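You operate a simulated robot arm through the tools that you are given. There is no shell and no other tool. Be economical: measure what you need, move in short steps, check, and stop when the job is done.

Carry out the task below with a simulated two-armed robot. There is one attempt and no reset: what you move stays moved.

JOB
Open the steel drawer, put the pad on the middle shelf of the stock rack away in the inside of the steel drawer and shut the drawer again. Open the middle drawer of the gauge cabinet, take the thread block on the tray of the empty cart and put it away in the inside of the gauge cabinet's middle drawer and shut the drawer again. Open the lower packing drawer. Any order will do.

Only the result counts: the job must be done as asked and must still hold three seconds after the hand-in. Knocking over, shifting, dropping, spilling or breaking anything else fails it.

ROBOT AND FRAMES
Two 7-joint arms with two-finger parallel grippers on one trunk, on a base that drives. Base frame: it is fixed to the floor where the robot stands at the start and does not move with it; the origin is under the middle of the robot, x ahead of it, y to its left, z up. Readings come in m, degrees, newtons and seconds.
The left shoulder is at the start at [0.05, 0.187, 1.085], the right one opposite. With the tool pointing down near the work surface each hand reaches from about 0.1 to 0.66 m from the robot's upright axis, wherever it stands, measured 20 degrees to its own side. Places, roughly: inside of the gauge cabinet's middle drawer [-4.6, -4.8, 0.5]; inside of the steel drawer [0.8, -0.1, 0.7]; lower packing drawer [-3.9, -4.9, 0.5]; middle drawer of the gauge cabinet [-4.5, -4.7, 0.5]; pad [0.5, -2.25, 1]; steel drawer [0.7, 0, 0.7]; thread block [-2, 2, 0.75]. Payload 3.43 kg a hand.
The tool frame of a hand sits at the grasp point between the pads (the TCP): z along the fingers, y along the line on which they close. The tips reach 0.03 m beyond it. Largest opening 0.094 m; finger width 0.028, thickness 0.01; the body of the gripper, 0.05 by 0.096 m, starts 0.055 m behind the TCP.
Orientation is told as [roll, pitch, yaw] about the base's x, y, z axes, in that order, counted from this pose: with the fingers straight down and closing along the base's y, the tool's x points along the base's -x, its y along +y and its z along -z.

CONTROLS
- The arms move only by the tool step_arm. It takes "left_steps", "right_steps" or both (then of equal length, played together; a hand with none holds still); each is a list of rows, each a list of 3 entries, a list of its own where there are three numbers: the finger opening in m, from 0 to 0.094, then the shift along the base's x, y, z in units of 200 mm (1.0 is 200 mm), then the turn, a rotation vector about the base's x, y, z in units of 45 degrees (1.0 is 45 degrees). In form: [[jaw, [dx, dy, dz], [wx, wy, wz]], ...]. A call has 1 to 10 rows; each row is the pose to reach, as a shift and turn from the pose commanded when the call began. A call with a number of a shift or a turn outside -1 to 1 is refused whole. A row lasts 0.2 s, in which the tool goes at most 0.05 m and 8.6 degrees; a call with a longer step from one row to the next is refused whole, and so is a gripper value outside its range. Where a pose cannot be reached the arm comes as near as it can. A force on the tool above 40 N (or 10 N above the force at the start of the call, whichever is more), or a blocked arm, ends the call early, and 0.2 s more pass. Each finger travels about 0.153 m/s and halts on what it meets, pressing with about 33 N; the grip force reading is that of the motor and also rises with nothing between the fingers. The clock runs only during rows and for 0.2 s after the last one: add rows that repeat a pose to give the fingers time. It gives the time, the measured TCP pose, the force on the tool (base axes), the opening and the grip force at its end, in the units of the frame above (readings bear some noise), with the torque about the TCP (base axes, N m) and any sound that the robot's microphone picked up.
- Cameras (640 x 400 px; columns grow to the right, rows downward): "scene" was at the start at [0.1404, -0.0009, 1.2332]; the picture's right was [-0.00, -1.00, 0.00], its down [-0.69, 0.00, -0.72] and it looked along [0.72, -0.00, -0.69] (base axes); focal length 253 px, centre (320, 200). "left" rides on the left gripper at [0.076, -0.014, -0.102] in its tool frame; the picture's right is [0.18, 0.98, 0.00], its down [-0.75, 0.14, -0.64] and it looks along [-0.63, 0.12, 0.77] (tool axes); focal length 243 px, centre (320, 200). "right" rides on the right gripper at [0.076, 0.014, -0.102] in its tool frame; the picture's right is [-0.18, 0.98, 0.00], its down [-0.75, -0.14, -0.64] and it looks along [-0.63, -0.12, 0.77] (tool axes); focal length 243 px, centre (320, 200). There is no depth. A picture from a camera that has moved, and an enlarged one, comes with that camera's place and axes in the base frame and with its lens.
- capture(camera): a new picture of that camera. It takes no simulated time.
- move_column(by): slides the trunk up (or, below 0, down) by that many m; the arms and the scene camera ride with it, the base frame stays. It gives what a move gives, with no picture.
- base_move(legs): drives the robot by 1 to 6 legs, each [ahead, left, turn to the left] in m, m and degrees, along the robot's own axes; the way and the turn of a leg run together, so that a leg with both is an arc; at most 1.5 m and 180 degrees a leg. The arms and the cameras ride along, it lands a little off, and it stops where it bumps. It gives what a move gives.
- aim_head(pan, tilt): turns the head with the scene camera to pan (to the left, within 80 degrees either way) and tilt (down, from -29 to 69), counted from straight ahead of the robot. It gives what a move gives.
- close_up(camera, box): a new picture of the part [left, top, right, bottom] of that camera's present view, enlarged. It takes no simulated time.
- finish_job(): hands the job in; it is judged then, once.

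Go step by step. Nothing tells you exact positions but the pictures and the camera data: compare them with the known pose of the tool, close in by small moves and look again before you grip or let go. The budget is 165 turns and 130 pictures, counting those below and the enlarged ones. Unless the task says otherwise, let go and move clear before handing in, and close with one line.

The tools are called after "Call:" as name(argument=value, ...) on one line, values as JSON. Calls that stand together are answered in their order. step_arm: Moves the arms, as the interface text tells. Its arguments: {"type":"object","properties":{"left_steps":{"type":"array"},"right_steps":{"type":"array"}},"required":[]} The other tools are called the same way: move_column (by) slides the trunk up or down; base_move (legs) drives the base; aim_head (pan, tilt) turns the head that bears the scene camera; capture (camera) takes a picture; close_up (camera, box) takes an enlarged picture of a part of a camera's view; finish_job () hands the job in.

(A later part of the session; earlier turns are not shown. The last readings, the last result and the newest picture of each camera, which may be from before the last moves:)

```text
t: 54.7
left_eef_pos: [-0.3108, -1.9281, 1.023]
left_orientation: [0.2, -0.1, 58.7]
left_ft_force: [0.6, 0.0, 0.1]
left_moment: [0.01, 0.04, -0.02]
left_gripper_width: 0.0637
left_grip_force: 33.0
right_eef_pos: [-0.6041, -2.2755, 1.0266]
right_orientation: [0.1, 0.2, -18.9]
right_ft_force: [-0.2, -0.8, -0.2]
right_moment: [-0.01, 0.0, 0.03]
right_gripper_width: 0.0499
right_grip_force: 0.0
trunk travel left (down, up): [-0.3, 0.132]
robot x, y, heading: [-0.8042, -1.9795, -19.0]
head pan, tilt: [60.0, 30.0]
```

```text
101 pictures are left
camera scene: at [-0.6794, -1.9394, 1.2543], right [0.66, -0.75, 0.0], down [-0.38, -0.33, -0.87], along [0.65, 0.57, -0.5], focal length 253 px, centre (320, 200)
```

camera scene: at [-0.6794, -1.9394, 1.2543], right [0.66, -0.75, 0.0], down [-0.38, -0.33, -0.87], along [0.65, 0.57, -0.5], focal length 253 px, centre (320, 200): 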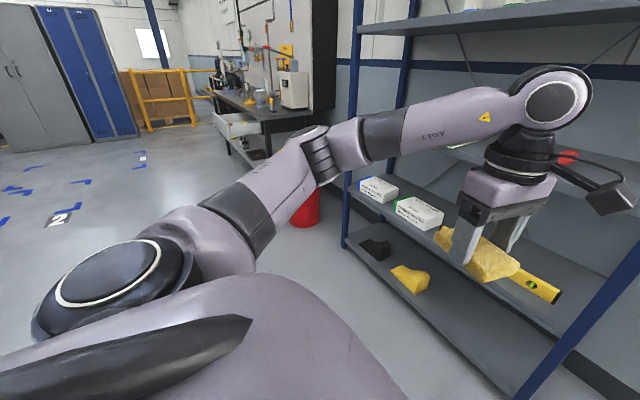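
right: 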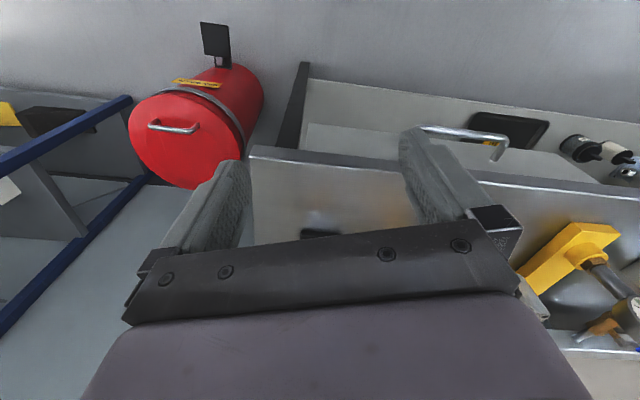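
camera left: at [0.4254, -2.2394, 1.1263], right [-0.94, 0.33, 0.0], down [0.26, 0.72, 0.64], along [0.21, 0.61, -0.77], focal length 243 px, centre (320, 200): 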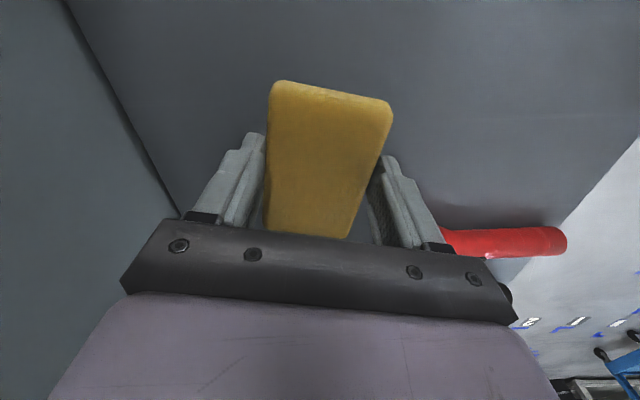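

The way to the bench is clear. I strafe left back to the drawer.

Call:
base_move(legs=[[-0.05, 1.2, 0], [0, 0.88, 2]])

Call:
aim_head(pan=0, tilt=50)

Call:
capture(camera="scene")

```text
t: 65.1
left_eef_pos: [0.295, 0.0961, 1.0247]
left_orientation: [0.2, 0.1, 61.8]
left_ft_force: [-0.8, -0.6, -1.2]
left_moment: [0.01, 0.02, -0.03]
left_gripper_width: 0.0639
left_grip_force: 33.4
right_eef_pos: [0.0206, -0.266, 1.026]
right_orientation: [0.0, 0.1, -16.1]
right_ft_force: [0.1, -0.6, -0.3]
right_moment: [-0.05, 0.01, -0.03]
right_gripper_width: 0.0501
right_grip_force: 0.1
trunk travel left (down, up): [-0.3, 0.132]
robot x, y, heading: [-0.196, 0.0205, -15.9]
head pan, tilt: [60.0, 30.0]
```

```text
t: 66.4
left_eef_pos: [0.2936, 0.0951, 1.0244]
left_orientation: [0.3, -0.1, 61.8]
left_ft_force: [-0.5, 0.0, -0.7]
left_moment: [0.0, -0.02, -0.01]
left_gripper_width: 0.0633
left_grip_force: 32.8
right_eef_pos: [0.0212, -0.2664, 1.0255]
right_orientation: [0.0, 0.0, -16.0]
right_ft_force: [-0.3, 0.2, -0.4]
right_moment: [-0.04, -0.03, -0.02]
right_gripper_width: 0.0499
right_grip_force: 0.1
trunk travel left (down, up): [-0.3, 0.132]
robot x, y, heading: [-0.1962, 0.0197, -16.0]
head pan, tilt: [0.0, 50.0]
```

```text
100 pictures are left
camera scene: at [-0.0637, -0.0189, 1.2248], right [-0.27, -0.96, 0.0], down [-0.74, 0.21, -0.64], along [0.62, -0.18, -0.77], focal length 253 px, centre (320, 200)
```

scene: 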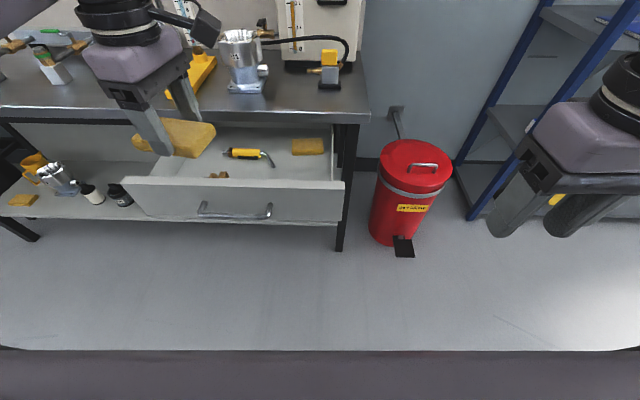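

The drawer interior's free area is its front right; I aim for (0.458, -0.058). I roll 0.12 m forward, bring the hand over it and check from above.

Call:
base_move(legs=[[0.12, 0, 0]])

Call:
step_arm(left_steps=[[0.0, [0.08, -0.2, 0], [0, 0, 0]], [0.0, [0.16, -0.4, 0], [0, 0, 0]], [0.0, [0.25, -0.6, 0], [0, 0, 0]], [0.0, [0.25, -0.6, -0.24], [0, 0, 0]], [0.0, [0.25, -0.6, -0.45], [0, 0, 0]]])

Call:
capture(camera="scene")

Call:
capture(camera="left")

```text
t: 67.7
left_eef_pos: [0.4125, 0.0591, 1.0235]
left_orientation: [0.1, -0.1, 61.7]
left_ft_force: [0.0, 1.1, -0.4]
left_moment: [-0.02, 0.01, 0.0]
left_gripper_width: 0.0637
left_grip_force: 32.7
right_eef_pos: [0.1395, -0.3006, 1.0271]
right_orientation: [0.0, 0.1, -16.1]
right_ft_force: [-0.3, -0.3, -0.1]
right_moment: [-0.05, 0.0, 0.01]
right_gripper_width: 0.05
right_grip_force: 0.1
trunk travel left (down, up): [-0.3, 0.132]
robot x, y, heading: [-0.0748, -0.0158, -15.8]
head pan, tilt: [0.0, 50.0]
```

```text
t: 68.9
left_eef_pos: [0.4643, -0.0588, 0.9316]
left_orientation: [0.2, -0.1, 61.7]
left_ft_force: [-0.3, 0.5, 0.6]
left_moment: [0.0, -0.01, 0.01]
left_gripper_width: 0.0637
left_grip_force: 33.2
right_eef_pos: [0.1389, -0.2997, 1.0259]
right_orientation: [0.0, 0.1, -16.2]
right_ft_force: [-0.3, -0.2, 1.5]
right_moment: [0.03, -0.02, -0.01]
right_gripper_width: 0.0501
right_grip_force: 0.1
trunk travel left (down, up): [-0.3, 0.132]
robot x, y, heading: [-0.0765, -0.0136, -16.0]
head pan, tilt: [0.0, 50.0]
```

```text
99 pictures are left
camera scene: at [0.0544, -0.053, 1.2248], right [-0.28, -0.96, 0.0], down [-0.74, 0.21, -0.64], along [0.62, -0.18, -0.77], focal length 253 px, centre (320, 200)
```

scene: 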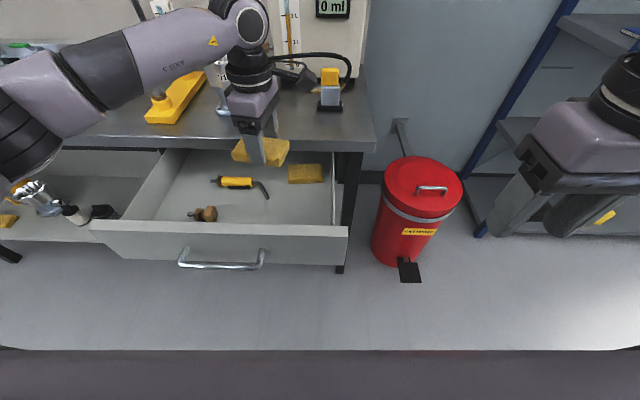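

```text
98 pictures are left
camera left: at [0.4395, -0.1329, 1.0346], right [-0.95, 0.3, 0.0], down [0.23, 0.73, 0.64], along [0.19, 0.61, -0.77], focal length 243 px, centre (320, 200)
```

left: 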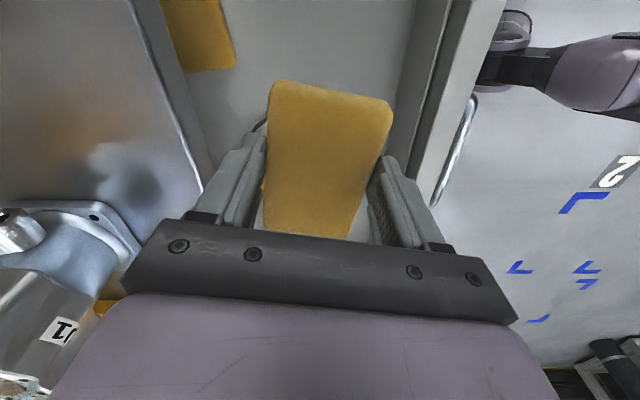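

The hand is centred between the bench edge and the drawer front with about 5 cm to each side. I go down.

Call:
step_arm(left_steps=[[0.0, [-0.02, 0, -0.2], [0, 0, 0]], [0.0, [-0.02, 0, -0.4], [0, 0, 0]], [0.0, [-0.02, 0, -0.6], [0, 0, 0]], [0.0, [-0.02, 0, -0.8], [0, 0, 0]], [0.0, [-0.02, 0, -0.95], [0, 0, 0]]])

Call:
capture(camera="left")

Call:
close_up(camera="scene", box=[160, 100, 360, 225])

```text
t: 70.1
left_eef_pos: [0.4582, -0.0587, 0.7426]
left_orientation: [0.2, -0.1, 61.6]
left_ft_force: [0.7, -0.2, -0.2]
left_moment: [0.0, 0.0, 0.01]
left_gripper_width: 0.0636
left_grip_force: 32.9
right_eef_pos: [0.1381, -0.2999, 1.0274]
right_orientation: [0.0, 0.1, -16.2]
right_ft_force: [-1.2, -0.3, 1.5]
right_moment: [-0.02, 0.04, -0.02]
right_gripper_width: 0.05
right_grip_force: 0.1
trunk travel left (down, up): [-0.3, 0.132]
robot x, y, heading: [-0.079, -0.011, -15.8]
head pan, tilt: [0.0, 50.0]
```

```text
97 pictures are left
camera left: at [0.4349, -0.1325, 0.8461], right [-0.95, 0.3, 0.0], down [0.23, 0.73, 0.64], along [0.19, 0.61, -0.77], focal length 243 px, centre (320, 200)
```

left: 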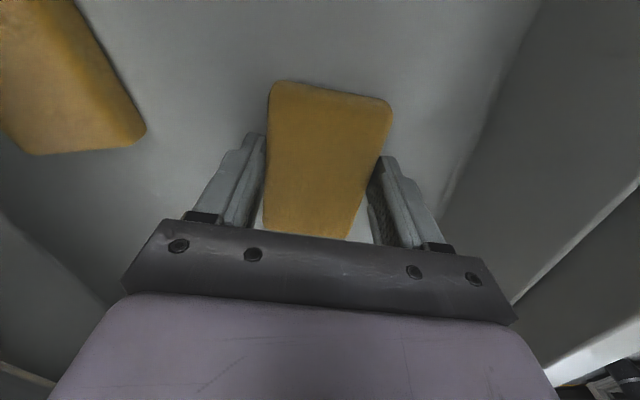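

```text
3.20 times, centred on (260, 162) of scene
camera zoom: at [0.0542, -0.053, 1.2248], right [-0.28, -0.96, 0.0], down [-0.74, 0.21, -0.64], along [0.62, -0.18, -0.77], focal length 809 px, centre (512, 320)
```

zoom: 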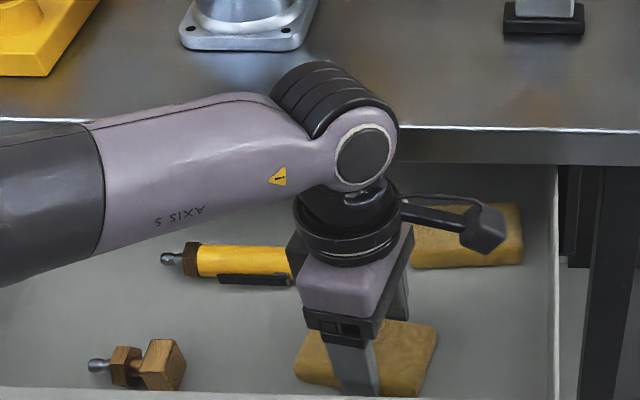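

Near the floor of the drawer now. I lower slowly until it touches.

Call:
step_arm(left_steps=[[0.0, [0, 0, -0.05], [0, 0, 0]], [0.0, [0, 0, -0.09], [0, 0, 0]], [0.0, [0, 0, -0.12], [0, 0, 0]], [0.0, [0, 0, -0.15], [0, 0, 0]]])

Call:
capture(camera="left")

```text
t: 70.6
left_eef_pos: [0.4651, -0.0618, 0.742]
left_orientation: [-1.0, 0.0, 61.8]
left_ft_force: [2.6, 1.9, 14.7]
left_moment: [0.37, 0.2, -0.1]
left_gripper_width: 0.0637
left_grip_force: 33.5
right_eef_pos: [0.1394, -0.2998, 1.0268]
right_orientation: [-0.1, 0.2, -16.1]
right_ft_force: [0.3, -1.1, -0.3]
right_moment: [-0.02, -0.02, 0.01]
right_gripper_width: 0.0502
right_grip_force: 0.1
trunk travel left (down, up): [-0.3, 0.132]
robot x, y, heading: [-0.0774, -0.0137, -15.9]
head pan, tilt: [0.0, 50.0]
stopped in row 2 (left hand): the force on the tool passed its limit (the readings are from after the stop); the commanded pose is now the measured one
```

```text
95 pictures are left
camera left: at [0.4402, -0.1344, 0.8444], right [-0.95, 0.3, -0.02], down [0.22, 0.74, 0.64], along [0.2, 0.61, -0.77], focal length 243 px, centre (320, 200)
```

left: 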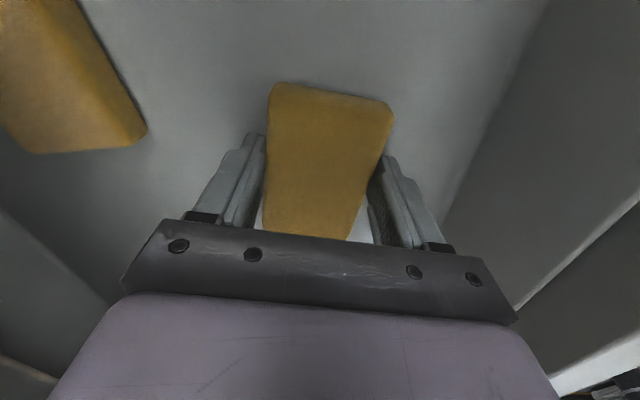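

Touching: the reaction is centred under the pad, so it rests on the drawer floor. I open the fingers.

Call:
step_arm(left_steps=[[0.07, [0, 0, 0.0], [0, 0, 0]], [0.085, [0, 0, 0.0], [0, 0, 0]], [0.085, [0, 0, 0.0], [0, 0, 0]]])

Call:
step_arm(left_steps=[[0.085, [0, 0, 0.2], [0, 0, 0]], [0.085, [0, 0, 0.4], [0, 0, 0]], [0.085, [0, 0, 0.6], [0, 0, 0]], [0.085, [0, 0, 0.8], [0, 0, 0]], [0.085, [0, 0, 1.0], [0, 0, 0]]])

Call:
capture(camera="left")

Call:
capture(camera="scene")

```text
t: 71.4
left_eef_pos: [0.4629, -0.0607, 0.7385]
left_orientation: [-0.6, 0.0, 61.9]
left_ft_force: [0.6, -0.6, -0.9]
left_moment: [0.01, 0.01, -0.02]
left_gripper_width: 0.0852
left_grip_force: 0.2
right_eef_pos: [0.1374, -0.3001, 1.0261]
right_orientation: [-0.1, 0.0, -16.0]
right_ft_force: [0.1, -1.1, 0.6]
right_moment: [0.0, 0.01, 0.01]
right_gripper_width: 0.0499
right_grip_force: 0.1
trunk travel left (down, up): [-0.3, 0.132]
robot x, y, heading: [-0.0801, -0.0171, -16.2]
head pan, tilt: [0.0, 50.0]
```

```text
t: 72.6
left_eef_pos: [0.4643, -0.0605, 0.9399]
left_orientation: [-0.7, -0.1, 61.9]
left_ft_force: [0.0, -0.3, 1.2]
left_moment: [0.02, 0.0, 0.03]
left_gripper_width: 0.0848
left_grip_force: 0.1
right_eef_pos: [0.1381, -0.2995, 1.0273]
right_orientation: [0.1, 0.1, -16.1]
right_ft_force: [-0.5, 0.2, -0.4]
right_moment: [-0.01, 0.02, 0.01]
right_gripper_width: 0.0501
right_grip_force: 0.0
trunk travel left (down, up): [-0.3, 0.132]
robot x, y, heading: [-0.0768, -0.0144, -15.7]
head pan, tilt: [0.0, 50.0]
```

```text
94 pictures are left
camera left: at [0.4397, -0.1343, 1.0426], right [-0.95, 0.3, -0.01], down [0.22, 0.73, 0.64], along [0.2, 0.61, -0.77], focal length 243 px, centre (320, 200)
```

left: 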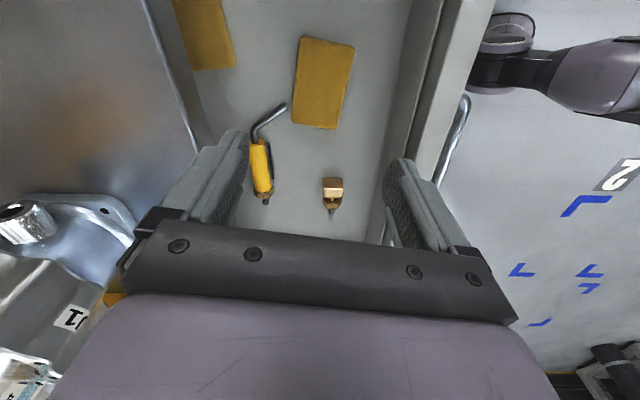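

```text
93 pictures are left
camera scene: at [0.054, -0.0529, 1.2248], right [-0.28, -0.96, 0.0], down [-0.74, 0.21, -0.64], along [0.62, -0.18, -0.77], focal length 253 px, centre (320, 200)
```

scene: 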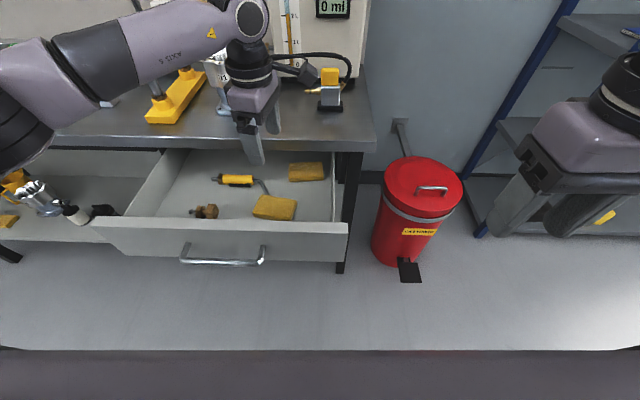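

The pad lies flat in the drawer. Now I bring the closed left fingers in front of the drawer front, tilted, to push it shut.

Call:
step_arm(left_steps=[[0.05, [-0.16, 0.14, 0.05], [0, 0, 0.05]], [0.0, [-0.32, 0.29, 0.05], [0, 0, 0.1]], [0.0, [-0.48, 0.43, 0.05], [0, 0, 0.15]], [0.0, [-0.64, 0.58, 0.05], [0, 0, 0.2]], [0.0, [-0.82, 0.72, 0.05], [0, 0, 0.24]]])

Call:
step_arm(left_steps=[[0.0, [0, 0, 0], [-0.05, -0.16, 0]], [0.0, [0, 0, 0], [-0.1, -0.32, 0]], [0.0, [0, 0, 0], [-0.15, -0.48, 0]], [0.0, [0, 0, 0], [-0.2, -0.64, 0]], [0.0, [0, 0, 0], [-0.25, -0.8, 0]], [0.0, [0, 0, 0], [-0.297, -0.955, 0]]])

Call:
capture(camera="scene")

Call:
capture(camera="left")

```text
t: 73.8
left_eef_pos: [0.2978, 0.0838, 0.9483]
left_orientation: [-0.7, -0.1, 72.9]
left_ft_force: [0.2, -0.3, -0.2]
left_moment: [-0.02, 0.0, -0.01]
left_gripper_width: 0.0
left_grip_force: 32.9
right_eef_pos: [0.1388, -0.3009, 1.0272]
right_orientation: [0.1, 0.1, -16.1]
right_ft_force: [0.6, 0.2, 0.5]
right_moment: [-0.02, 0.01, -0.03]
right_gripper_width: 0.0498
right_grip_force: 0.0
trunk travel left (down, up): [-0.3, 0.132]
robot x, y, heading: [-0.0767, -0.0173, -16.0]
head pan, tilt: [0.0, 50.0]
```

```text
t: 75.2
left_eef_pos: [0.3522, 0.0469, 0.9518]
left_orientation: [-45.9, 0.0, 72.8]
left_ft_force: [0.1, 0.0, 0.8]
left_moment: [0.0, 0.01, -0.01]
left_gripper_width: 0.0003
left_grip_force: 32.7
left hand out of reach, approached as far as the arm can: row 4, 5, 6
right_eef_pos: [0.1381, -0.3004, 1.0279]
right_orientation: [0.0, 0.1, -16.2]
right_ft_force: [-0.3, 0.4, 0.9]
right_moment: [0.02, 0.02, -0.01]
right_gripper_width: 0.05
right_grip_force: 0.0
trunk travel left (down, up): [-0.3, 0.132]
robot x, y, heading: [-0.0788, -0.013, -16.0]
head pan, tilt: [0.0, 50.0]
```

```text
92 pictures are left
camera scene: at [0.0543, -0.0528, 1.2248], right [-0.28, -0.96, 0.0], down [-0.74, 0.21, -0.64], along [0.62, -0.18, -0.77], focal length 253 px, centre (320, 200)
```

scene: 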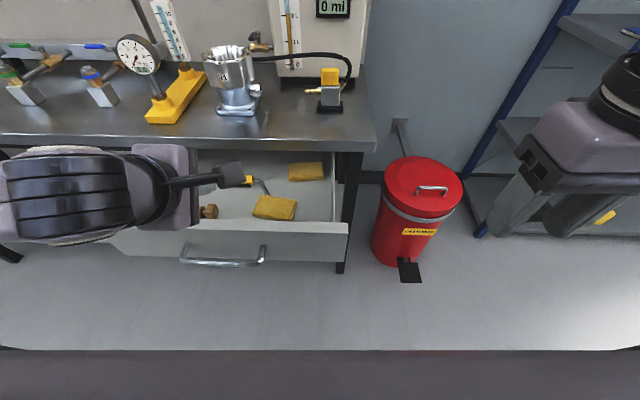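

```text
91 pictures are left
camera left: at [0.2683, -0.0077, 1.0336], right [-0.71, 0.03, -0.7], down [-0.31, 0.89, 0.35], along [0.63, 0.46, -0.62], focal length 243 px, centre (320, 200)
```

left: 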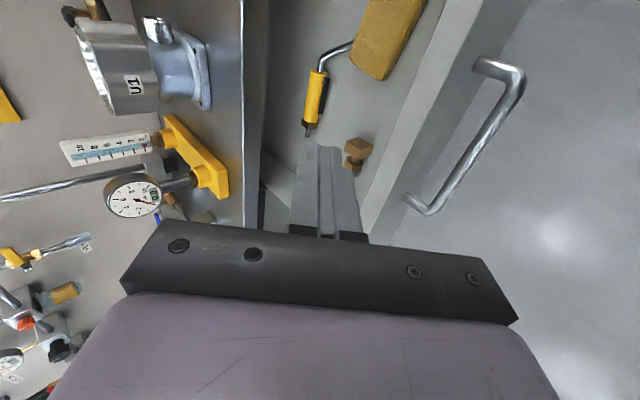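

The tilted hand cannot come that close to the body, so I roll the base back 0.12 m, then lower the hand in front of the drawer front.

Call:
base_move(legs=[[-0.13, 0, 0]])

Call:
step_arm(left_steps=[[0.0, [0, 0.0, -0.2], [0, 0, 0]], [0.0, [0, 0.02, -0.4], [0, 0, 0]], [0.0, [0, 0.05, -0.6], [0, 0, 0]], [0.0, [0, 0.08, -0.74], [0, 0, 0]]])

Call:
capture(camera="scene")

Call:
capture(camera="left")

```text
t: 76.5
left_eef_pos: [0.2261, 0.0805, 0.9516]
left_orientation: [-45.7, -0.1, 72.8]
left_ft_force: [-0.3, 0.3, -0.2]
left_moment: [-0.01, 0.0, 0.03]
left_gripper_width: 0.0001
left_grip_force: 32.8
right_eef_pos: [0.0136, -0.2648, 1.0261]
right_orientation: [-0.1, 0.1, -16.3]
right_ft_force: [0.6, -0.6, -0.3]
right_moment: [-0.02, 0.01, -0.01]
right_gripper_width: 0.0501
right_grip_force: 0.1
trunk travel left (down, up): [-0.3, 0.132]
robot x, y, heading: [-0.2042, 0.0217, -16.3]
head pan, tilt: [0.0, 50.0]
```

```text
t: 77.7
left_eef_pos: [0.2255, 0.0546, 0.8295]
left_orientation: [-48.3, 6.1, 70.8]
left_ft_force: [0.5, -0.2, -0.3]
left_moment: [0.02, 0.02, 0.02]
left_gripper_width: 0.0
left_grip_force: 33.1
right_eef_pos: [0.0127, -0.2641, 1.0268]
right_orientation: [0.0, 0.1, -16.3]
right_ft_force: [-0.3, -0.6, 0.7]
right_moment: [0.01, 0.04, 0.01]
right_gripper_width: 0.0502
right_grip_force: 0.2
trunk travel left (down, up): [-0.3, 0.132]
robot x, y, heading: [-0.2043, 0.0205, -16.1]
head pan, tilt: [0.0, 50.0]
stopped in row 4 (left hand): the arm was blocked; the commanded pose is now the measured one
```

```text
90 pictures are left
camera scene: at [-0.0708, -0.017, 1.2248], right [-0.28, -0.96, 0.0], down [-0.74, 0.21, -0.64], along [0.62, -0.18, -0.77], focal length 253 px, centre (320, 200)
```

scene: 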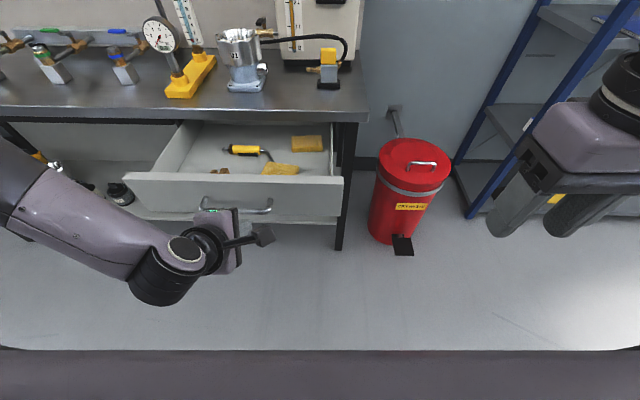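

```text
89 pictures are left
camera left: at [0.1397, 0.012, 0.9152], right [-0.7, -0.03, -0.71], down [-0.28, 0.93, 0.24], along [0.65, 0.37, -0.66], focal length 243 px, centre (320, 200)
```

left: 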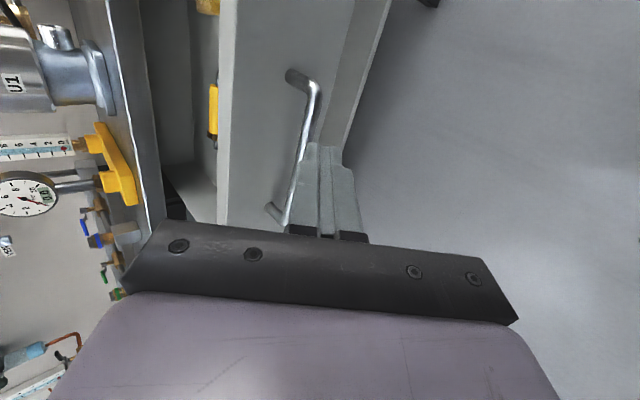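

The hand is in front of the drawer but was at its near limit. I move it forward-left and a bit lower, toward the panel's middle above the bar.

Call:
step_arm(left_steps=[[0.0, [0.12, 0.08, 0], [0, 0, 0]], [0.0, [0.2, 0.12, -0.1], [0, 0, 0]], [0.0, [0.31, 0.16, -0.2], [0, 0, 0]]])

Call:
capture(camera="left")

```text
t: 78.5
left_eef_pos: [0.2936, 0.065, 0.8128]
left_orientation: [-47.2, 5.5, 71.4]
left_ft_force: [0.4, -0.7, -0.2]
left_moment: [0.05, -0.02, 0.01]
left_gripper_width: 0.0
left_grip_force: 32.6
left hand out of reach, approached as far as the arm can: row 1, 2, 3
right_eef_pos: [0.0132, -0.2645, 1.0269]
right_orientation: [0.0, 0.0, -16.3]
right_ft_force: [0.1, 0.2, 0.9]
right_moment: [-0.04, 0.01, 0.02]
right_gripper_width: 0.0503
right_grip_force: 0.0
trunk travel left (down, up): [-0.3, 0.132]
robot x, y, heading: [-0.2003, 0.023, -16.3]
head pan, tilt: [0.0, 50.0]
```

```text
88 pictures are left
camera left: at [0.2105, 0.0206, 0.9005], right [-0.71, -0.03, -0.7], down [-0.29, 0.92, 0.26], along [0.64, 0.39, -0.66], focal length 243 px, centre (320, 200)
```

left: 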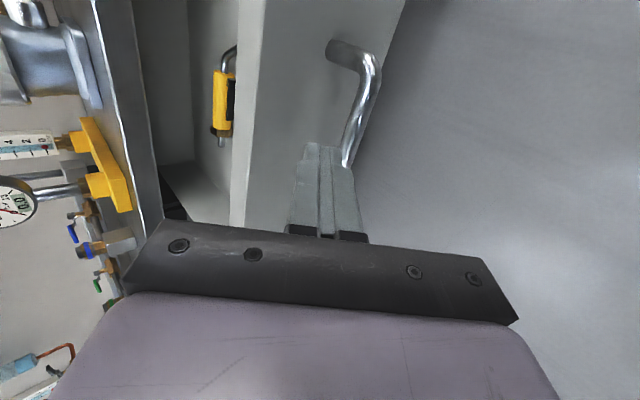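

The fingertips now aim at the panel between its rim and the bar. I push forward.

Call:
step_arm(left_steps=[[0.0, [0.14, -0.04, -0.05], [0, 0, 0]], [0.0, [0.28, -0.087, -0.08], [0, 0, 0]], [0.0, [0.42, -0.13, -0.08], [0, 0, 0]], [0.0, [0.56, -0.174, -0.08], [0, 0, 0]], [0.0, [0.7, -0.217, -0.08], [0, 0, 0]], [0.0, [0.84, -0.26, -0.08], [0, 0, 0]]])

Call:
capture(camera="scene")

Call:
capture(camera="left")

```text
t: 79.9
left_eef_pos: [0.4654, 0.0144, 0.7961]
left_orientation: [-48.2, 6.0, 70.9]
left_ft_force: [-0.4, -0.3, -0.2]
left_moment: [0.01, -0.02, -0.01]
left_gripper_width: 0.0
left_grip_force: 33.4
right_eef_pos: [0.0138, -0.265, 1.0266]
right_orientation: [0.1, 0.1, -16.3]
right_ft_force: [0.2, -0.4, -0.6]
right_moment: [0.02, -0.01, -0.04]
right_gripper_width: 0.0498
right_grip_force: 0.1
trunk travel left (down, up): [-0.3, 0.132]
robot x, y, heading: [-0.203, 0.0245, -16.1]
head pan, tilt: [0.0, 50.0]
```

```text
87 pictures are left
camera scene: at [-0.0708, -0.0174, 1.2247], right [-0.28, -0.96, 0.0], down [-0.74, 0.21, -0.64], along [0.62, -0.18, -0.77], focal length 253 px, centre (320, 200)
```

scene: 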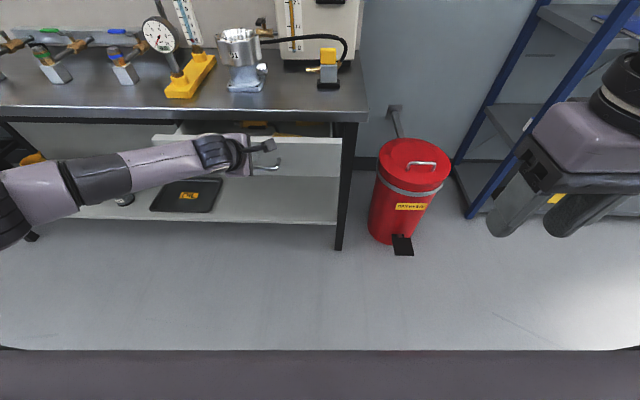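

```text
86 pictures are left
camera left: at [0.3785, -0.0277, 0.8827], right [-0.7, -0.03, -0.71], down [-0.28, 0.93, 0.24], along [0.65, 0.37, -0.66], focal length 243 px, centre (320, 200)
```

left: 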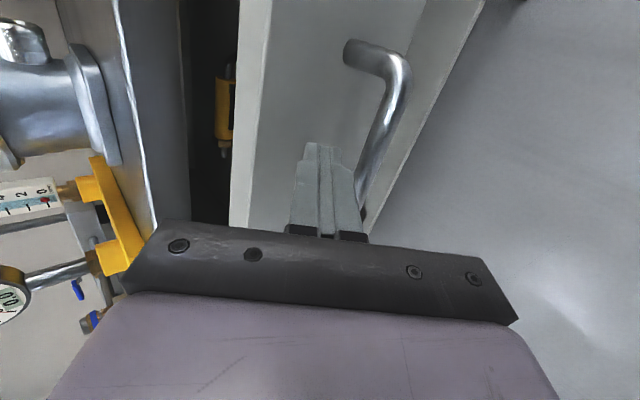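

The drawer is mostly in. For the last part I straddle the bar as at the start, since the bench edge overhangs: I back off, open a little and come in diagonally.

Call:
step_arm(left_steps=[[0.0, [-0.191, 0.059, 0], [0, 0, 0]], [0.03, [-0.358, 0.111, -0.03], [0, 0, 0]], [0.05, [-0.358, 0.111, -0.045], [0, 0, 0]], [0.05, [-0.358, 0.111, -0.045], [0, 0, 0]], [0.05, [-0.287, 0.089, -0.13], [0, 0, 0]]])

Call:
capture(camera="left")

```text
t: 81.1
left_eef_pos: [0.4063, 0.0305, 0.7705]
left_orientation: [-48.3, 6.0, 70.9]
left_ft_force: [-0.6, 0.3, 0.4]
left_moment: [-0.03, -0.02, 0.02]
left_gripper_width: 0.0502
left_grip_force: 0.1
right_eef_pos: [0.0123, -0.2652, 1.0271]
right_orientation: [0.1, 0.0, -16.3]
right_ft_force: [0.0, 0.6, -0.3]
right_moment: [0.01, 0.01, 0.01]
right_gripper_width: 0.05
right_grip_force: 0.0
trunk travel left (down, up): [-0.3, 0.132]
robot x, y, heading: [-0.2032, 0.0227, -16.0]
head pan, tilt: [0.0, 50.0]
```

```text
85 pictures are left
camera left: at [0.3208, -0.0108, 0.8562], right [-0.7, -0.03, -0.71], down [-0.29, 0.93, 0.24], along [0.65, 0.37, -0.66], focal length 243 px, centre (320, 200)
```

left: 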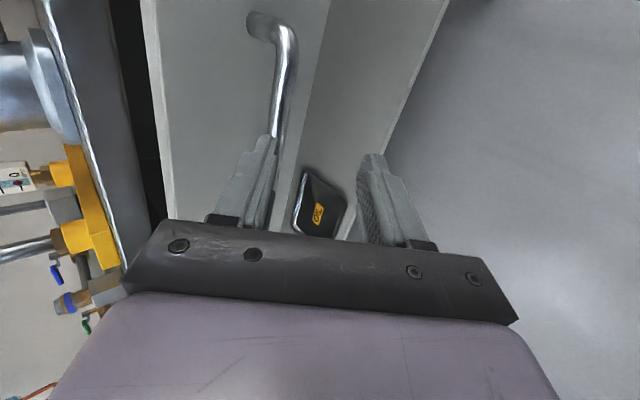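

The bar is a little further than assumed. I advance over it and settle so that it lies between the fingers.

Call:
step_arm(left_steps=[[0.05, [0.143, -0.044, 0.025], [0, 0, 0]], [0.05, [0.215, -0.067, 0.0], [0, 0, 0]], [0.05, [0.287, -0.089, -0.06], [0, 0, 0]]])

Call:
capture(camera="left")

```text
t: 81.9
left_eef_pos: [0.4639, 0.0138, 0.7587]
left_orientation: [-48.3, 5.9, 70.9]
left_ft_force: [0.4, 0.1, 0.1]
left_moment: [0.0, 0.04, -0.02]
left_gripper_width: 0.0499
left_grip_force: 0.0
right_eef_pos: [0.0126, -0.265, 1.0271]
right_orientation: [0.0, 0.1, -16.3]
right_ft_force: [0.3, 0.0, 0.2]
right_moment: [-0.01, -0.02, -0.01]
right_gripper_width: 0.05
right_grip_force: 0.1
trunk travel left (down, up): [-0.3, 0.132]
robot x, y, heading: [-0.2049, 0.0232, -15.9]
head pan, tilt: [0.0, 50.0]
```

```text
84 pictures are left
camera left: at [0.3781, -0.0285, 0.8453], right [-0.7, -0.03, -0.71], down [-0.29, 0.93, 0.24], along [0.65, 0.37, -0.66], focal length 243 px, centre (320, 200)
```

left: 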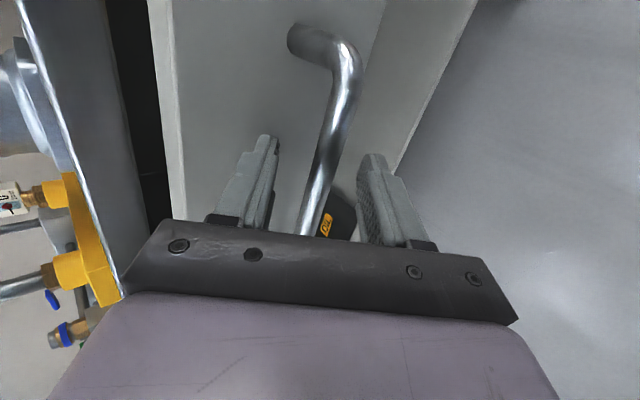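

The bar is between the fingers. I push on until the drawer meets its stop.

Call:
step_arm(left_steps=[[0.05, [0.143, -0.044, -0.01], [0, 0, 0]], [0.05, [0.287, -0.089, -0.02], [0, 0, 0]], [0.05, [0.382, -0.118, -0.03], [0, 0, 0]], [0.05, [0.45, -0.139, -0.03], [0, 0, 0]], [0.05, [0.51, -0.158, -0.03], [0, 0, 0]], [0.05, [0.56, -0.174, -0.03], [0, 0, 0]], [0.05, [0.6, -0.187, -0.03], [0, 0, 0]]])

Call:
capture(camera="left")

Call:
capture(camera="scene")

```text
t: 83.5
left_eef_pos: [0.5538, -0.0163, 0.7503]
left_orientation: [-48.3, 6.0, 70.9]
left_ft_force: [-0.2, 0.5, 0.2]
left_moment: [-0.02, -0.01, -0.04]
left_gripper_width: 0.0499
left_grip_force: 0.1
left hand out of reach, approached as far as the arm can: row 5, 6, 7
right_eef_pos: [0.0126, -0.2651, 1.0263]
right_orientation: [0.0, 0.1, -16.2]
right_ft_force: [0.6, -0.1, 0.1]
right_moment: [0.0, 0.01, 0.01]
right_gripper_width: 0.0499
right_grip_force: 0.2
trunk travel left (down, up): [-0.3, 0.132]
robot x, y, heading: [-0.2002, 0.022, -16.2]
head pan, tilt: [0.0, 50.0]
```

```text
83 pictures are left
camera left: at [0.4685, -0.0577, 0.8357], right [-0.7, -0.03, -0.71], down [-0.29, 0.93, 0.24], along [0.65, 0.37, -0.66], focal length 243 px, centre (320, 200)
```

left: 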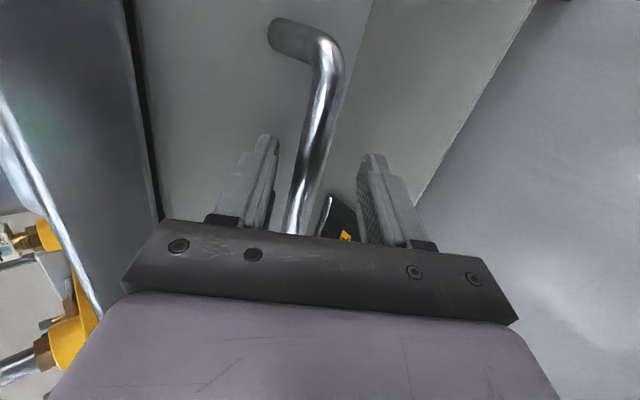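

```text
82 pictures are left
camera scene: at [-0.071, -0.0173, 1.2248], right [-0.28, -0.96, 0.0], down [-0.74, 0.21, -0.64], along [0.62, -0.18, -0.77], focal length 253 px, centre (320, 200)
```

scene: 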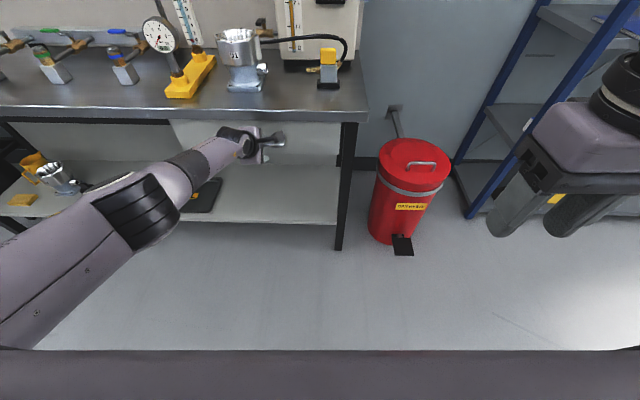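

The drawer is almost shut; the arm is at its reach, so I roll the base forward 2 cm to press it home.

Call:
base_move(legs=[[0.025, 0, 0]])

Call:
close_up(camera="left", box=[60, 0, 420, 225])

```text
t: 84.2
left_eef_pos: [0.5587, -0.0181, 0.7525]
left_orientation: [-48.3, 6.0, 70.9]
left_ft_force: [-23.7, 7.1, 11.6]
left_moment: [-0.06, -0.61, 0.3]
left_gripper_width: 0.0455
left_grip_force: 0.0
right_eef_pos: [0.0167, -0.2659, 1.0275]
right_orientation: [0.0, -0.1, -16.1]
right_ft_force: [0.1, 0.3, 0.2]
right_moment: [-0.01, -0.01, 0.02]
right_gripper_width: 0.0499
right_grip_force: 0.1
trunk travel left (down, up): [-0.3, 0.132]
robot x, y, heading: [-0.1934, 0.0166, -16.5]
head pan, tilt: [0.0, 50.0]
stopped in leg 1: the force on the tool passed its limit (the readings are from after the stop); the commanded pose is now the measured one
```

```text
1.78 times, centred on (240, 112) of left
camera zoom: at [0.4735, -0.0592, 0.8387], right [-0.7, -0.03, -0.71], down [-0.29, 0.93, 0.24], along [0.65, 0.37, -0.66], focal length 431 px, centre (462, 356)
```

zoom: 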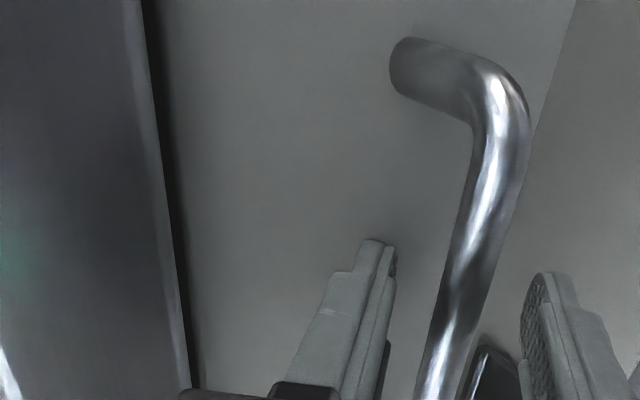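

The drawer is at its stop (same contact depth as at the start). I back the fingers out diagonally, drive back, and check.

Call:
step_arm(left_steps=[[0.05, [-0.09, 0.03, 0.09], [0, 0, 0]], [0.05, [-0.19, 0.06, 0.19], [0, 0, 0]], [0.05, [-0.33, 0.1, 0.33], [0, 0, 0]], [0.05, [-0.48, 0.14, 0.48], [0, 0, 0]]])

Call:
base_move(legs=[[-0.4, 0, 0]])

Call:
step_arm(left_steps=[[0.05, [0, 0, 0.2], [0, 0, 0]], [0.05, [0, 0, 0.4], [0.05, 0.16, 0]], [0.05, [0, 0, 0.6], [0.1, 0.32, 0]], [0.05, [0, 0, 0.8], [0.15, 0.48, 0]], [0.05, [0, 0, 0.9], [0.2, 0.64, 0]], [0.05, [0, 0, 0.9], [0.25, 0.8, 0]], [0.05, [-0.1, 0.05, 0.9], [0.32, 1.0, 0]]])

Call:
aim_head(pan=0, tilt=35)

Call:
capture(camera="scene")

```text
t: 85.2
left_eef_pos: [0.4631, 0.0123, 0.8465]
left_orientation: [-48.1, 6.0, 70.9]
left_ft_force: [-0.1, -0.5, 0.1]
left_moment: [0.04, 0.04, -0.02]
left_gripper_width: 0.0499
left_grip_force: 0.0
right_eef_pos: [0.021, -0.2658, 1.0257]
right_orientation: [0.0, 0.1, -16.2]
right_ft_force: [0.0, 0.3, -0.3]
right_moment: [0.0, -0.01, 0.03]
right_gripper_width: 0.0501
right_grip_force: 0.0
trunk travel left (down, up): [-0.3, 0.132]
robot x, y, heading: [-0.193, 0.0187, -16.1]
head pan, tilt: [0.0, 50.0]
```

```text
t: 87.8
left_eef_pos: [0.0732, 0.1249, 0.8445]
left_orientation: [-48.2, 6.0, 71.2]
left_ft_force: [0.0, 0.7, 0.2]
left_moment: [0.0, 0.0, 0.02]
left_gripper_width: 0.05
left_grip_force: 0.0
right_eef_pos: [-0.3702, -0.1551, 1.026]
right_orientation: [0.1, 0.1, -16.0]
right_ft_force: [0.9, 0.5, 0.8]
right_moment: [-0.01, 0.0, 0.0]
right_gripper_width: 0.05
right_grip_force: 0.0
trunk travel left (down, up): [-0.3, 0.132]
robot x, y, heading: [-0.5856, 0.1311, -15.7]
head pan, tilt: [0.0, 50.0]
```

```text
refused: row 7 steps farther than a row can; nothing moved
```

```text
t: 88.5
left_eef_pos: [0.0724, 0.1245, 0.8458]
left_orientation: [-48.3, 6.0, 71.0]
left_ft_force: [0.7, 0.8, 0.0]
left_moment: [0.01, 0.02, -0.03]
left_gripper_width: 0.05
left_grip_force: 0.1
right_eef_pos: [-0.3697, -0.154, 1.0269]
right_orientation: [0.0, 0.1, -16.0]
right_ft_force: [-0.7, -0.3, -0.5]
right_moment: [0.0, -0.02, 0.02]
right_gripper_width: 0.0502
right_grip_force: 0.1
trunk travel left (down, up): [-0.3, 0.132]
robot x, y, heading: [-0.5868, 0.1326, -16.1]
head pan, tilt: [0.0, 35.0]
```

```text
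80 pictures are left
camera scene: at [-0.4436, 0.0899, 1.2465], right [-0.27, -0.96, 0.0], down [-0.55, 0.16, -0.82], along [0.79, -0.22, -0.57], focal length 253 px, centre (320, 200)
```

scene: 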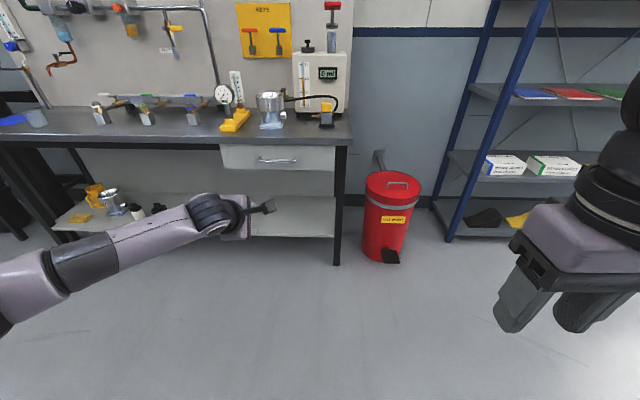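

The drawer is shut. I set the left hand upright again and turn toward the cart at (-2, 2).

Call:
step_arm(left_steps=[[0.05, [0, 0, 0.2], [0, 0, 0]], [0.05, [0, 0, 0.4], [0.05, 0.16, 0]], [0.05, [0, 0, 0.6], [0.1, 0.32, 0]], [0.05, [0, 0, 0.8], [0.15, 0.48, 0]], [0.05, [0, 0, 0.9], [0.2, 0.64, 0]], [0.05, [0, 0, 0.9], [0.25, 0.8, 0]], [0.05, [0, 0, 0.9], [0.3, 0.96, 0]]])

Call:
base_move(legs=[[-0.15, 0, 0], [0, 0, 140]])

Call:
capture(camera="scene")

```text
t: 90.1
left_eef_pos: [0.0632, 0.1296, 1.0257]
left_orientation: [-2.6, 5.4, 75.7]
left_ft_force: [0.3, -0.1, 1.3]
left_moment: [0.01, 0.03, 0.02]
left_gripper_width: 0.0498
left_grip_force: 0.0
left hand out of reach, approached as far as the arm can: row 7
right_eef_pos: [-0.3692, -0.1538, 1.0264]
right_orientation: [0.0, 0.1, -15.9]
right_ft_force: [0.0, 0.1, 0.0]
right_moment: [0.01, -0.02, 0.01]
right_gripper_width: 0.0497
right_grip_force: 0.0
trunk travel left (down, up): [-0.3, 0.132]
robot x, y, heading: [-0.5824, 0.1306, -16.0]
head pan, tilt: [0.0, 35.0]
```

```text
t: 97.3
left_eef_pos: [-1.2338, 0.5723, 1.0234]
left_orientation: [-2.6, 5.3, -142.4]
left_ft_force: [-0.3, -0.4, 0.0]
left_moment: [0.04, 0.01, 0.03]
left_gripper_width: 0.0499
left_grip_force: 0.1
right_eef_pos: [-0.7167, 0.5273, 1.0265]
right_orientation: [0.0, 0.0, 125.7]
right_ft_force: [0.9, -1.1, -0.1]
right_moment: [-0.01, -0.03, -0.01]
right_gripper_width: 0.05
right_grip_force: 0.1
trunk travel left (down, up): [-0.3, 0.132]
robot x, y, heading: [-0.7252, 0.1669, 125.9]
head pan, tilt: [0.0, 35.0]
```

```text
79 pictures are left
camera scene: at [-0.8111, 0.2885, 1.2465], right [0.81, 0.59, 0.0], down [0.34, -0.47, -0.82], along [-0.48, 0.66, -0.57], focal length 253 px, centre (320, 200)
```

scene: 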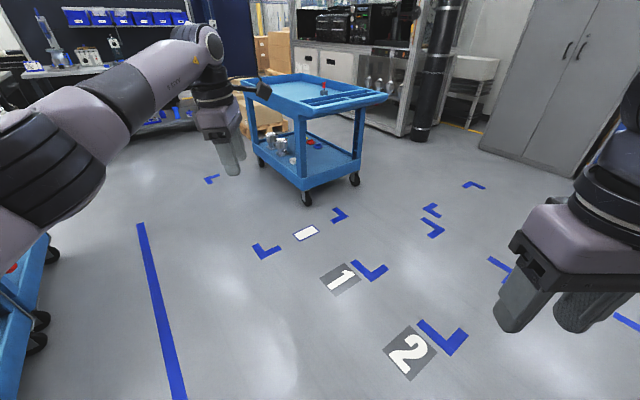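

The blue cart with its tray is ahead. I zoom in on the tray.

Call:
close_up(camera="scene", box=[230, 60, 400, 166])

Call:
aim_head(pan=60, tilt=25)

Call:
capture(camera="scene")

```text
3.76 times, centred on (315, 113) of scene
camera zoom: at [-0.8111, 0.2885, 1.2465], right [0.81, 0.59, 0.0], down [0.34, -0.47, -0.82], along [-0.48, 0.66, -0.57], focal length 952 px, centre (339, 528)
```

zoom: 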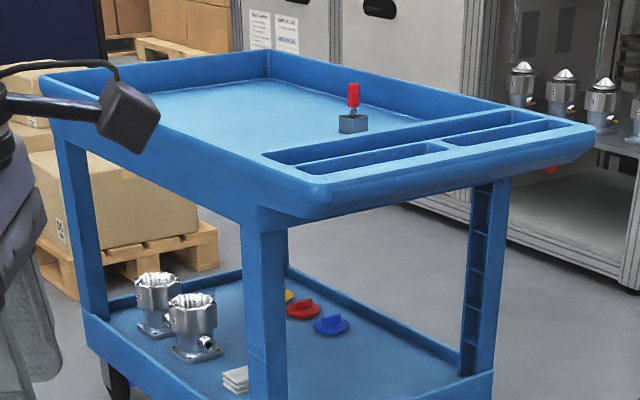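

```text
t: 98.6
left_eef_pos: [-1.2339, 0.5734, 1.0255]
left_orientation: [-2.7, 5.3, -142.4]
left_ft_force: [0.8, -1.1, -0.5]
left_moment: [-0.01, 0.01, -0.02]
left_gripper_width: 0.05
left_grip_force: 0.1
right_eef_pos: [-0.7168, 0.5279, 1.0266]
right_orientation: [0.0, 0.2, 125.7]
right_ft_force: [-0.8, -0.3, -0.8]
right_moment: [-0.01, -0.01, 0.0]
right_gripper_width: 0.0501
right_grip_force: 0.1
trunk travel left (down, up): [-0.3, 0.132]
robot x, y, heading: [-0.7235, 0.1659, 125.6]
head pan, tilt: [60.0, 25.0]
```

```text
77 pictures are left
camera scene: at [-0.8512, 0.2078, 1.2623], right [-0.1, 0.99, 0.0], down [0.42, 0.04, -0.91], along [-0.9, -0.09, -0.42], focal length 253 px, centre (320, 200)
```

scene: 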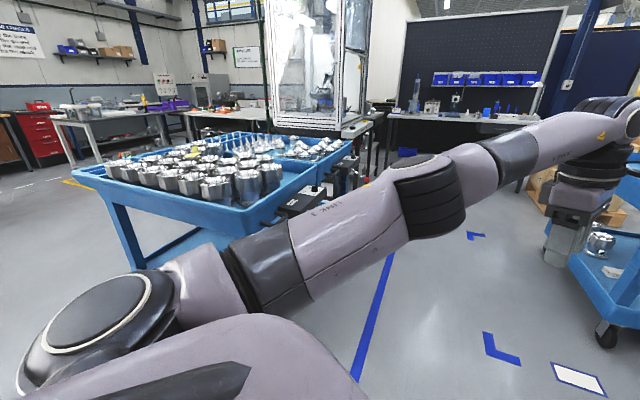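

That is the empty cart; the block (grey with red top) stands near its far long side at roughly (-2.0, 2.0, 0.82). I drive round to that far side.

Call:
base_move(legs=[[0, 0, -35.6], [1.3, 0, 0], [1.15, 0, 0], [0, 0, 170]])

Call:
aim_head(pan=-70, tilt=25)

Call:
capture(camera="scene")

```text
t: 119.1
left_eef_pos: [-0.6754, 1.9466, 1.0256]
left_orientation: [-2.7, 5.3, -8.1]
left_ft_force: [-0.2, -0.4, -0.4]
left_moment: [0.01, 0.01, 0.02]
left_gripper_width: 0.0498
left_grip_force: 0.1
right_eef_pos: [-1.0037, 2.3483, 1.0272]
right_orientation: [0.0, 0.2, -100.1]
right_ft_force: [-0.2, 0.6, 0.7]
right_moment: [-0.01, 0.0, 0.0]
right_gripper_width: 0.05
right_grip_force: 0.1
trunk travel left (down, up): [-0.3, 0.132]
robot x, y, heading: [-0.7411, 2.5913, -100.1]
head pan, tilt: [60.0, 25.0]
```

```text
t: 121.2
left_eef_pos: [-0.6773, 1.9471, 1.0251]
left_orientation: [-2.7, 5.4, -8.2]
left_ft_force: [0.3, -0.5, -0.3]
left_moment: [-0.02, -0.01, 0.01]
left_gripper_width: 0.0499
left_grip_force: 0.1
right_eef_pos: [-1.0046, 2.3483, 1.0272]
right_orientation: [-0.1, 0.1, -100.1]
right_ft_force: [-0.4, -0.6, -0.1]
right_moment: [0.0, -0.02, 0.0]
right_gripper_width: 0.05
right_grip_force: 0.0
trunk travel left (down, up): [-0.3, 0.132]
robot x, y, heading: [-0.7394, 2.5922, -100.1]
head pan, tilt: [-70.0, 25.0]
```

```text
76 pictures are left
camera scene: at [-0.8431, 2.5174, 1.2623], right [-0.17, 0.98, 0.0], down [0.42, 0.07, -0.91], along [-0.89, -0.16, -0.42], focal length 253 px, centre (320, 200)
```

scene: 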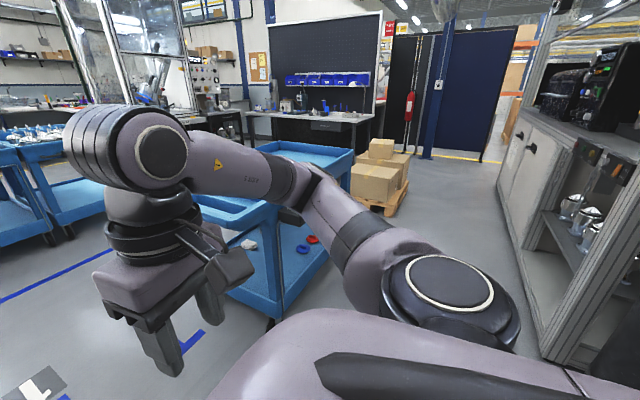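

There is room behind the cart. I pull the left hand back and strafe right along the cart's far side.

Call:
step_arm(left_steps=[[0.05, [0.04, 0.2, 0.0], [0, 0, 0]], [0.05, [0.07, 0.4, 0.0], [0, 0, 0]], [0.05, [0.1, 0.6, 0.0], [0, 0, 0]], [0.05, [0.14, 0.8, 0], [0, 0, 0]], [0.05, [0.17, 1.0, 0], [0, 0, 0]]])

Call:
base_move(legs=[[0, -1.1, 0]])

Call:
aim_head(pan=0, tilt=40)

Call:
capture(camera="scene")

```text
t: 122.4
left_eef_pos: [-0.6397, 2.1462, 1.0257]
left_orientation: [-2.5, 5.3, -8.1]
left_ft_force: [0.8, -0.7, -0.7]
left_moment: [0.03, -0.01, 0.0]
left_gripper_width: 0.0499
left_grip_force: 0.1
right_eef_pos: [-1.0035, 2.3499, 1.0271]
right_orientation: [0.0, 0.1, -100.2]
right_ft_force: [-0.4, -0.1, -0.2]
right_moment: [0.05, -0.02, 0.03]
right_gripper_width: 0.05
right_grip_force: 0.0
trunk travel left (down, up): [-0.3, 0.132]
robot x, y, heading: [-0.7399, 2.5929, -99.9]
head pan, tilt: [-70.0, 25.0]
```

```text
t: 127.9
left_eef_pos: [-1.6942, 2.3259, 1.026]
left_orientation: [-2.7, 5.2, -7.3]
left_ft_force: [-0.1, 0.2, -0.4]
left_moment: [-0.01, 0.02, 0.0]
left_gripper_width: 0.05
left_grip_force: 0.0
right_eef_pos: [-2.0612, 2.5231, 1.0265]
right_orientation: [-0.1, 0.2, -99.2]
right_ft_force: [0.6, -0.7, -0.3]
right_moment: [-0.02, -0.01, 0.04]
right_gripper_width: 0.0499
right_grip_force: 0.1
trunk travel left (down, up): [-0.3, 0.132]
robot x, y, heading: [-1.8033, 2.7717, -99.1]
head pan, tilt: [-70.0, 25.0]
```

```text
t: 129.3
left_eef_pos: [-1.6957, 2.3255, 1.0256]
left_orientation: [-2.7, 5.3, -7.4]
left_ft_force: [-0.9, -0.8, 0.0]
left_moment: [0.05, 0.0, 0.02]
left_gripper_width: 0.0503
left_grip_force: 0.0
right_eef_pos: [-2.0619, 2.522, 1.027]
right_orientation: [0.0, 0.0, -99.2]
right_ft_force: [0.1, 0.4, 0.3]
right_moment: [0.04, -0.02, 0.0]
right_gripper_width: 0.05
right_grip_force: 0.0
trunk travel left (down, up): [-0.3, 0.132]
robot x, y, heading: [-1.8019, 2.7697, -99.0]
head pan, tilt: [0.0, 40.0]
```

```text
75 pictures are left
camera scene: at [-1.8264, 2.6272, 1.239], right [-0.99, 0.16, 0.0], down [0.1, 0.63, -0.77], along [-0.12, -0.76, -0.64], focal length 253 px, centre (320, 200)
```

scene: 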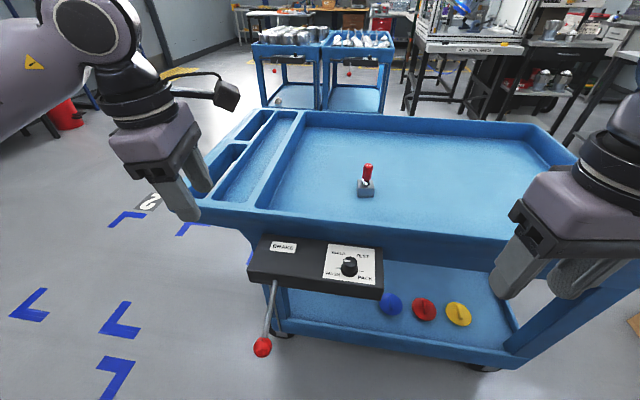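

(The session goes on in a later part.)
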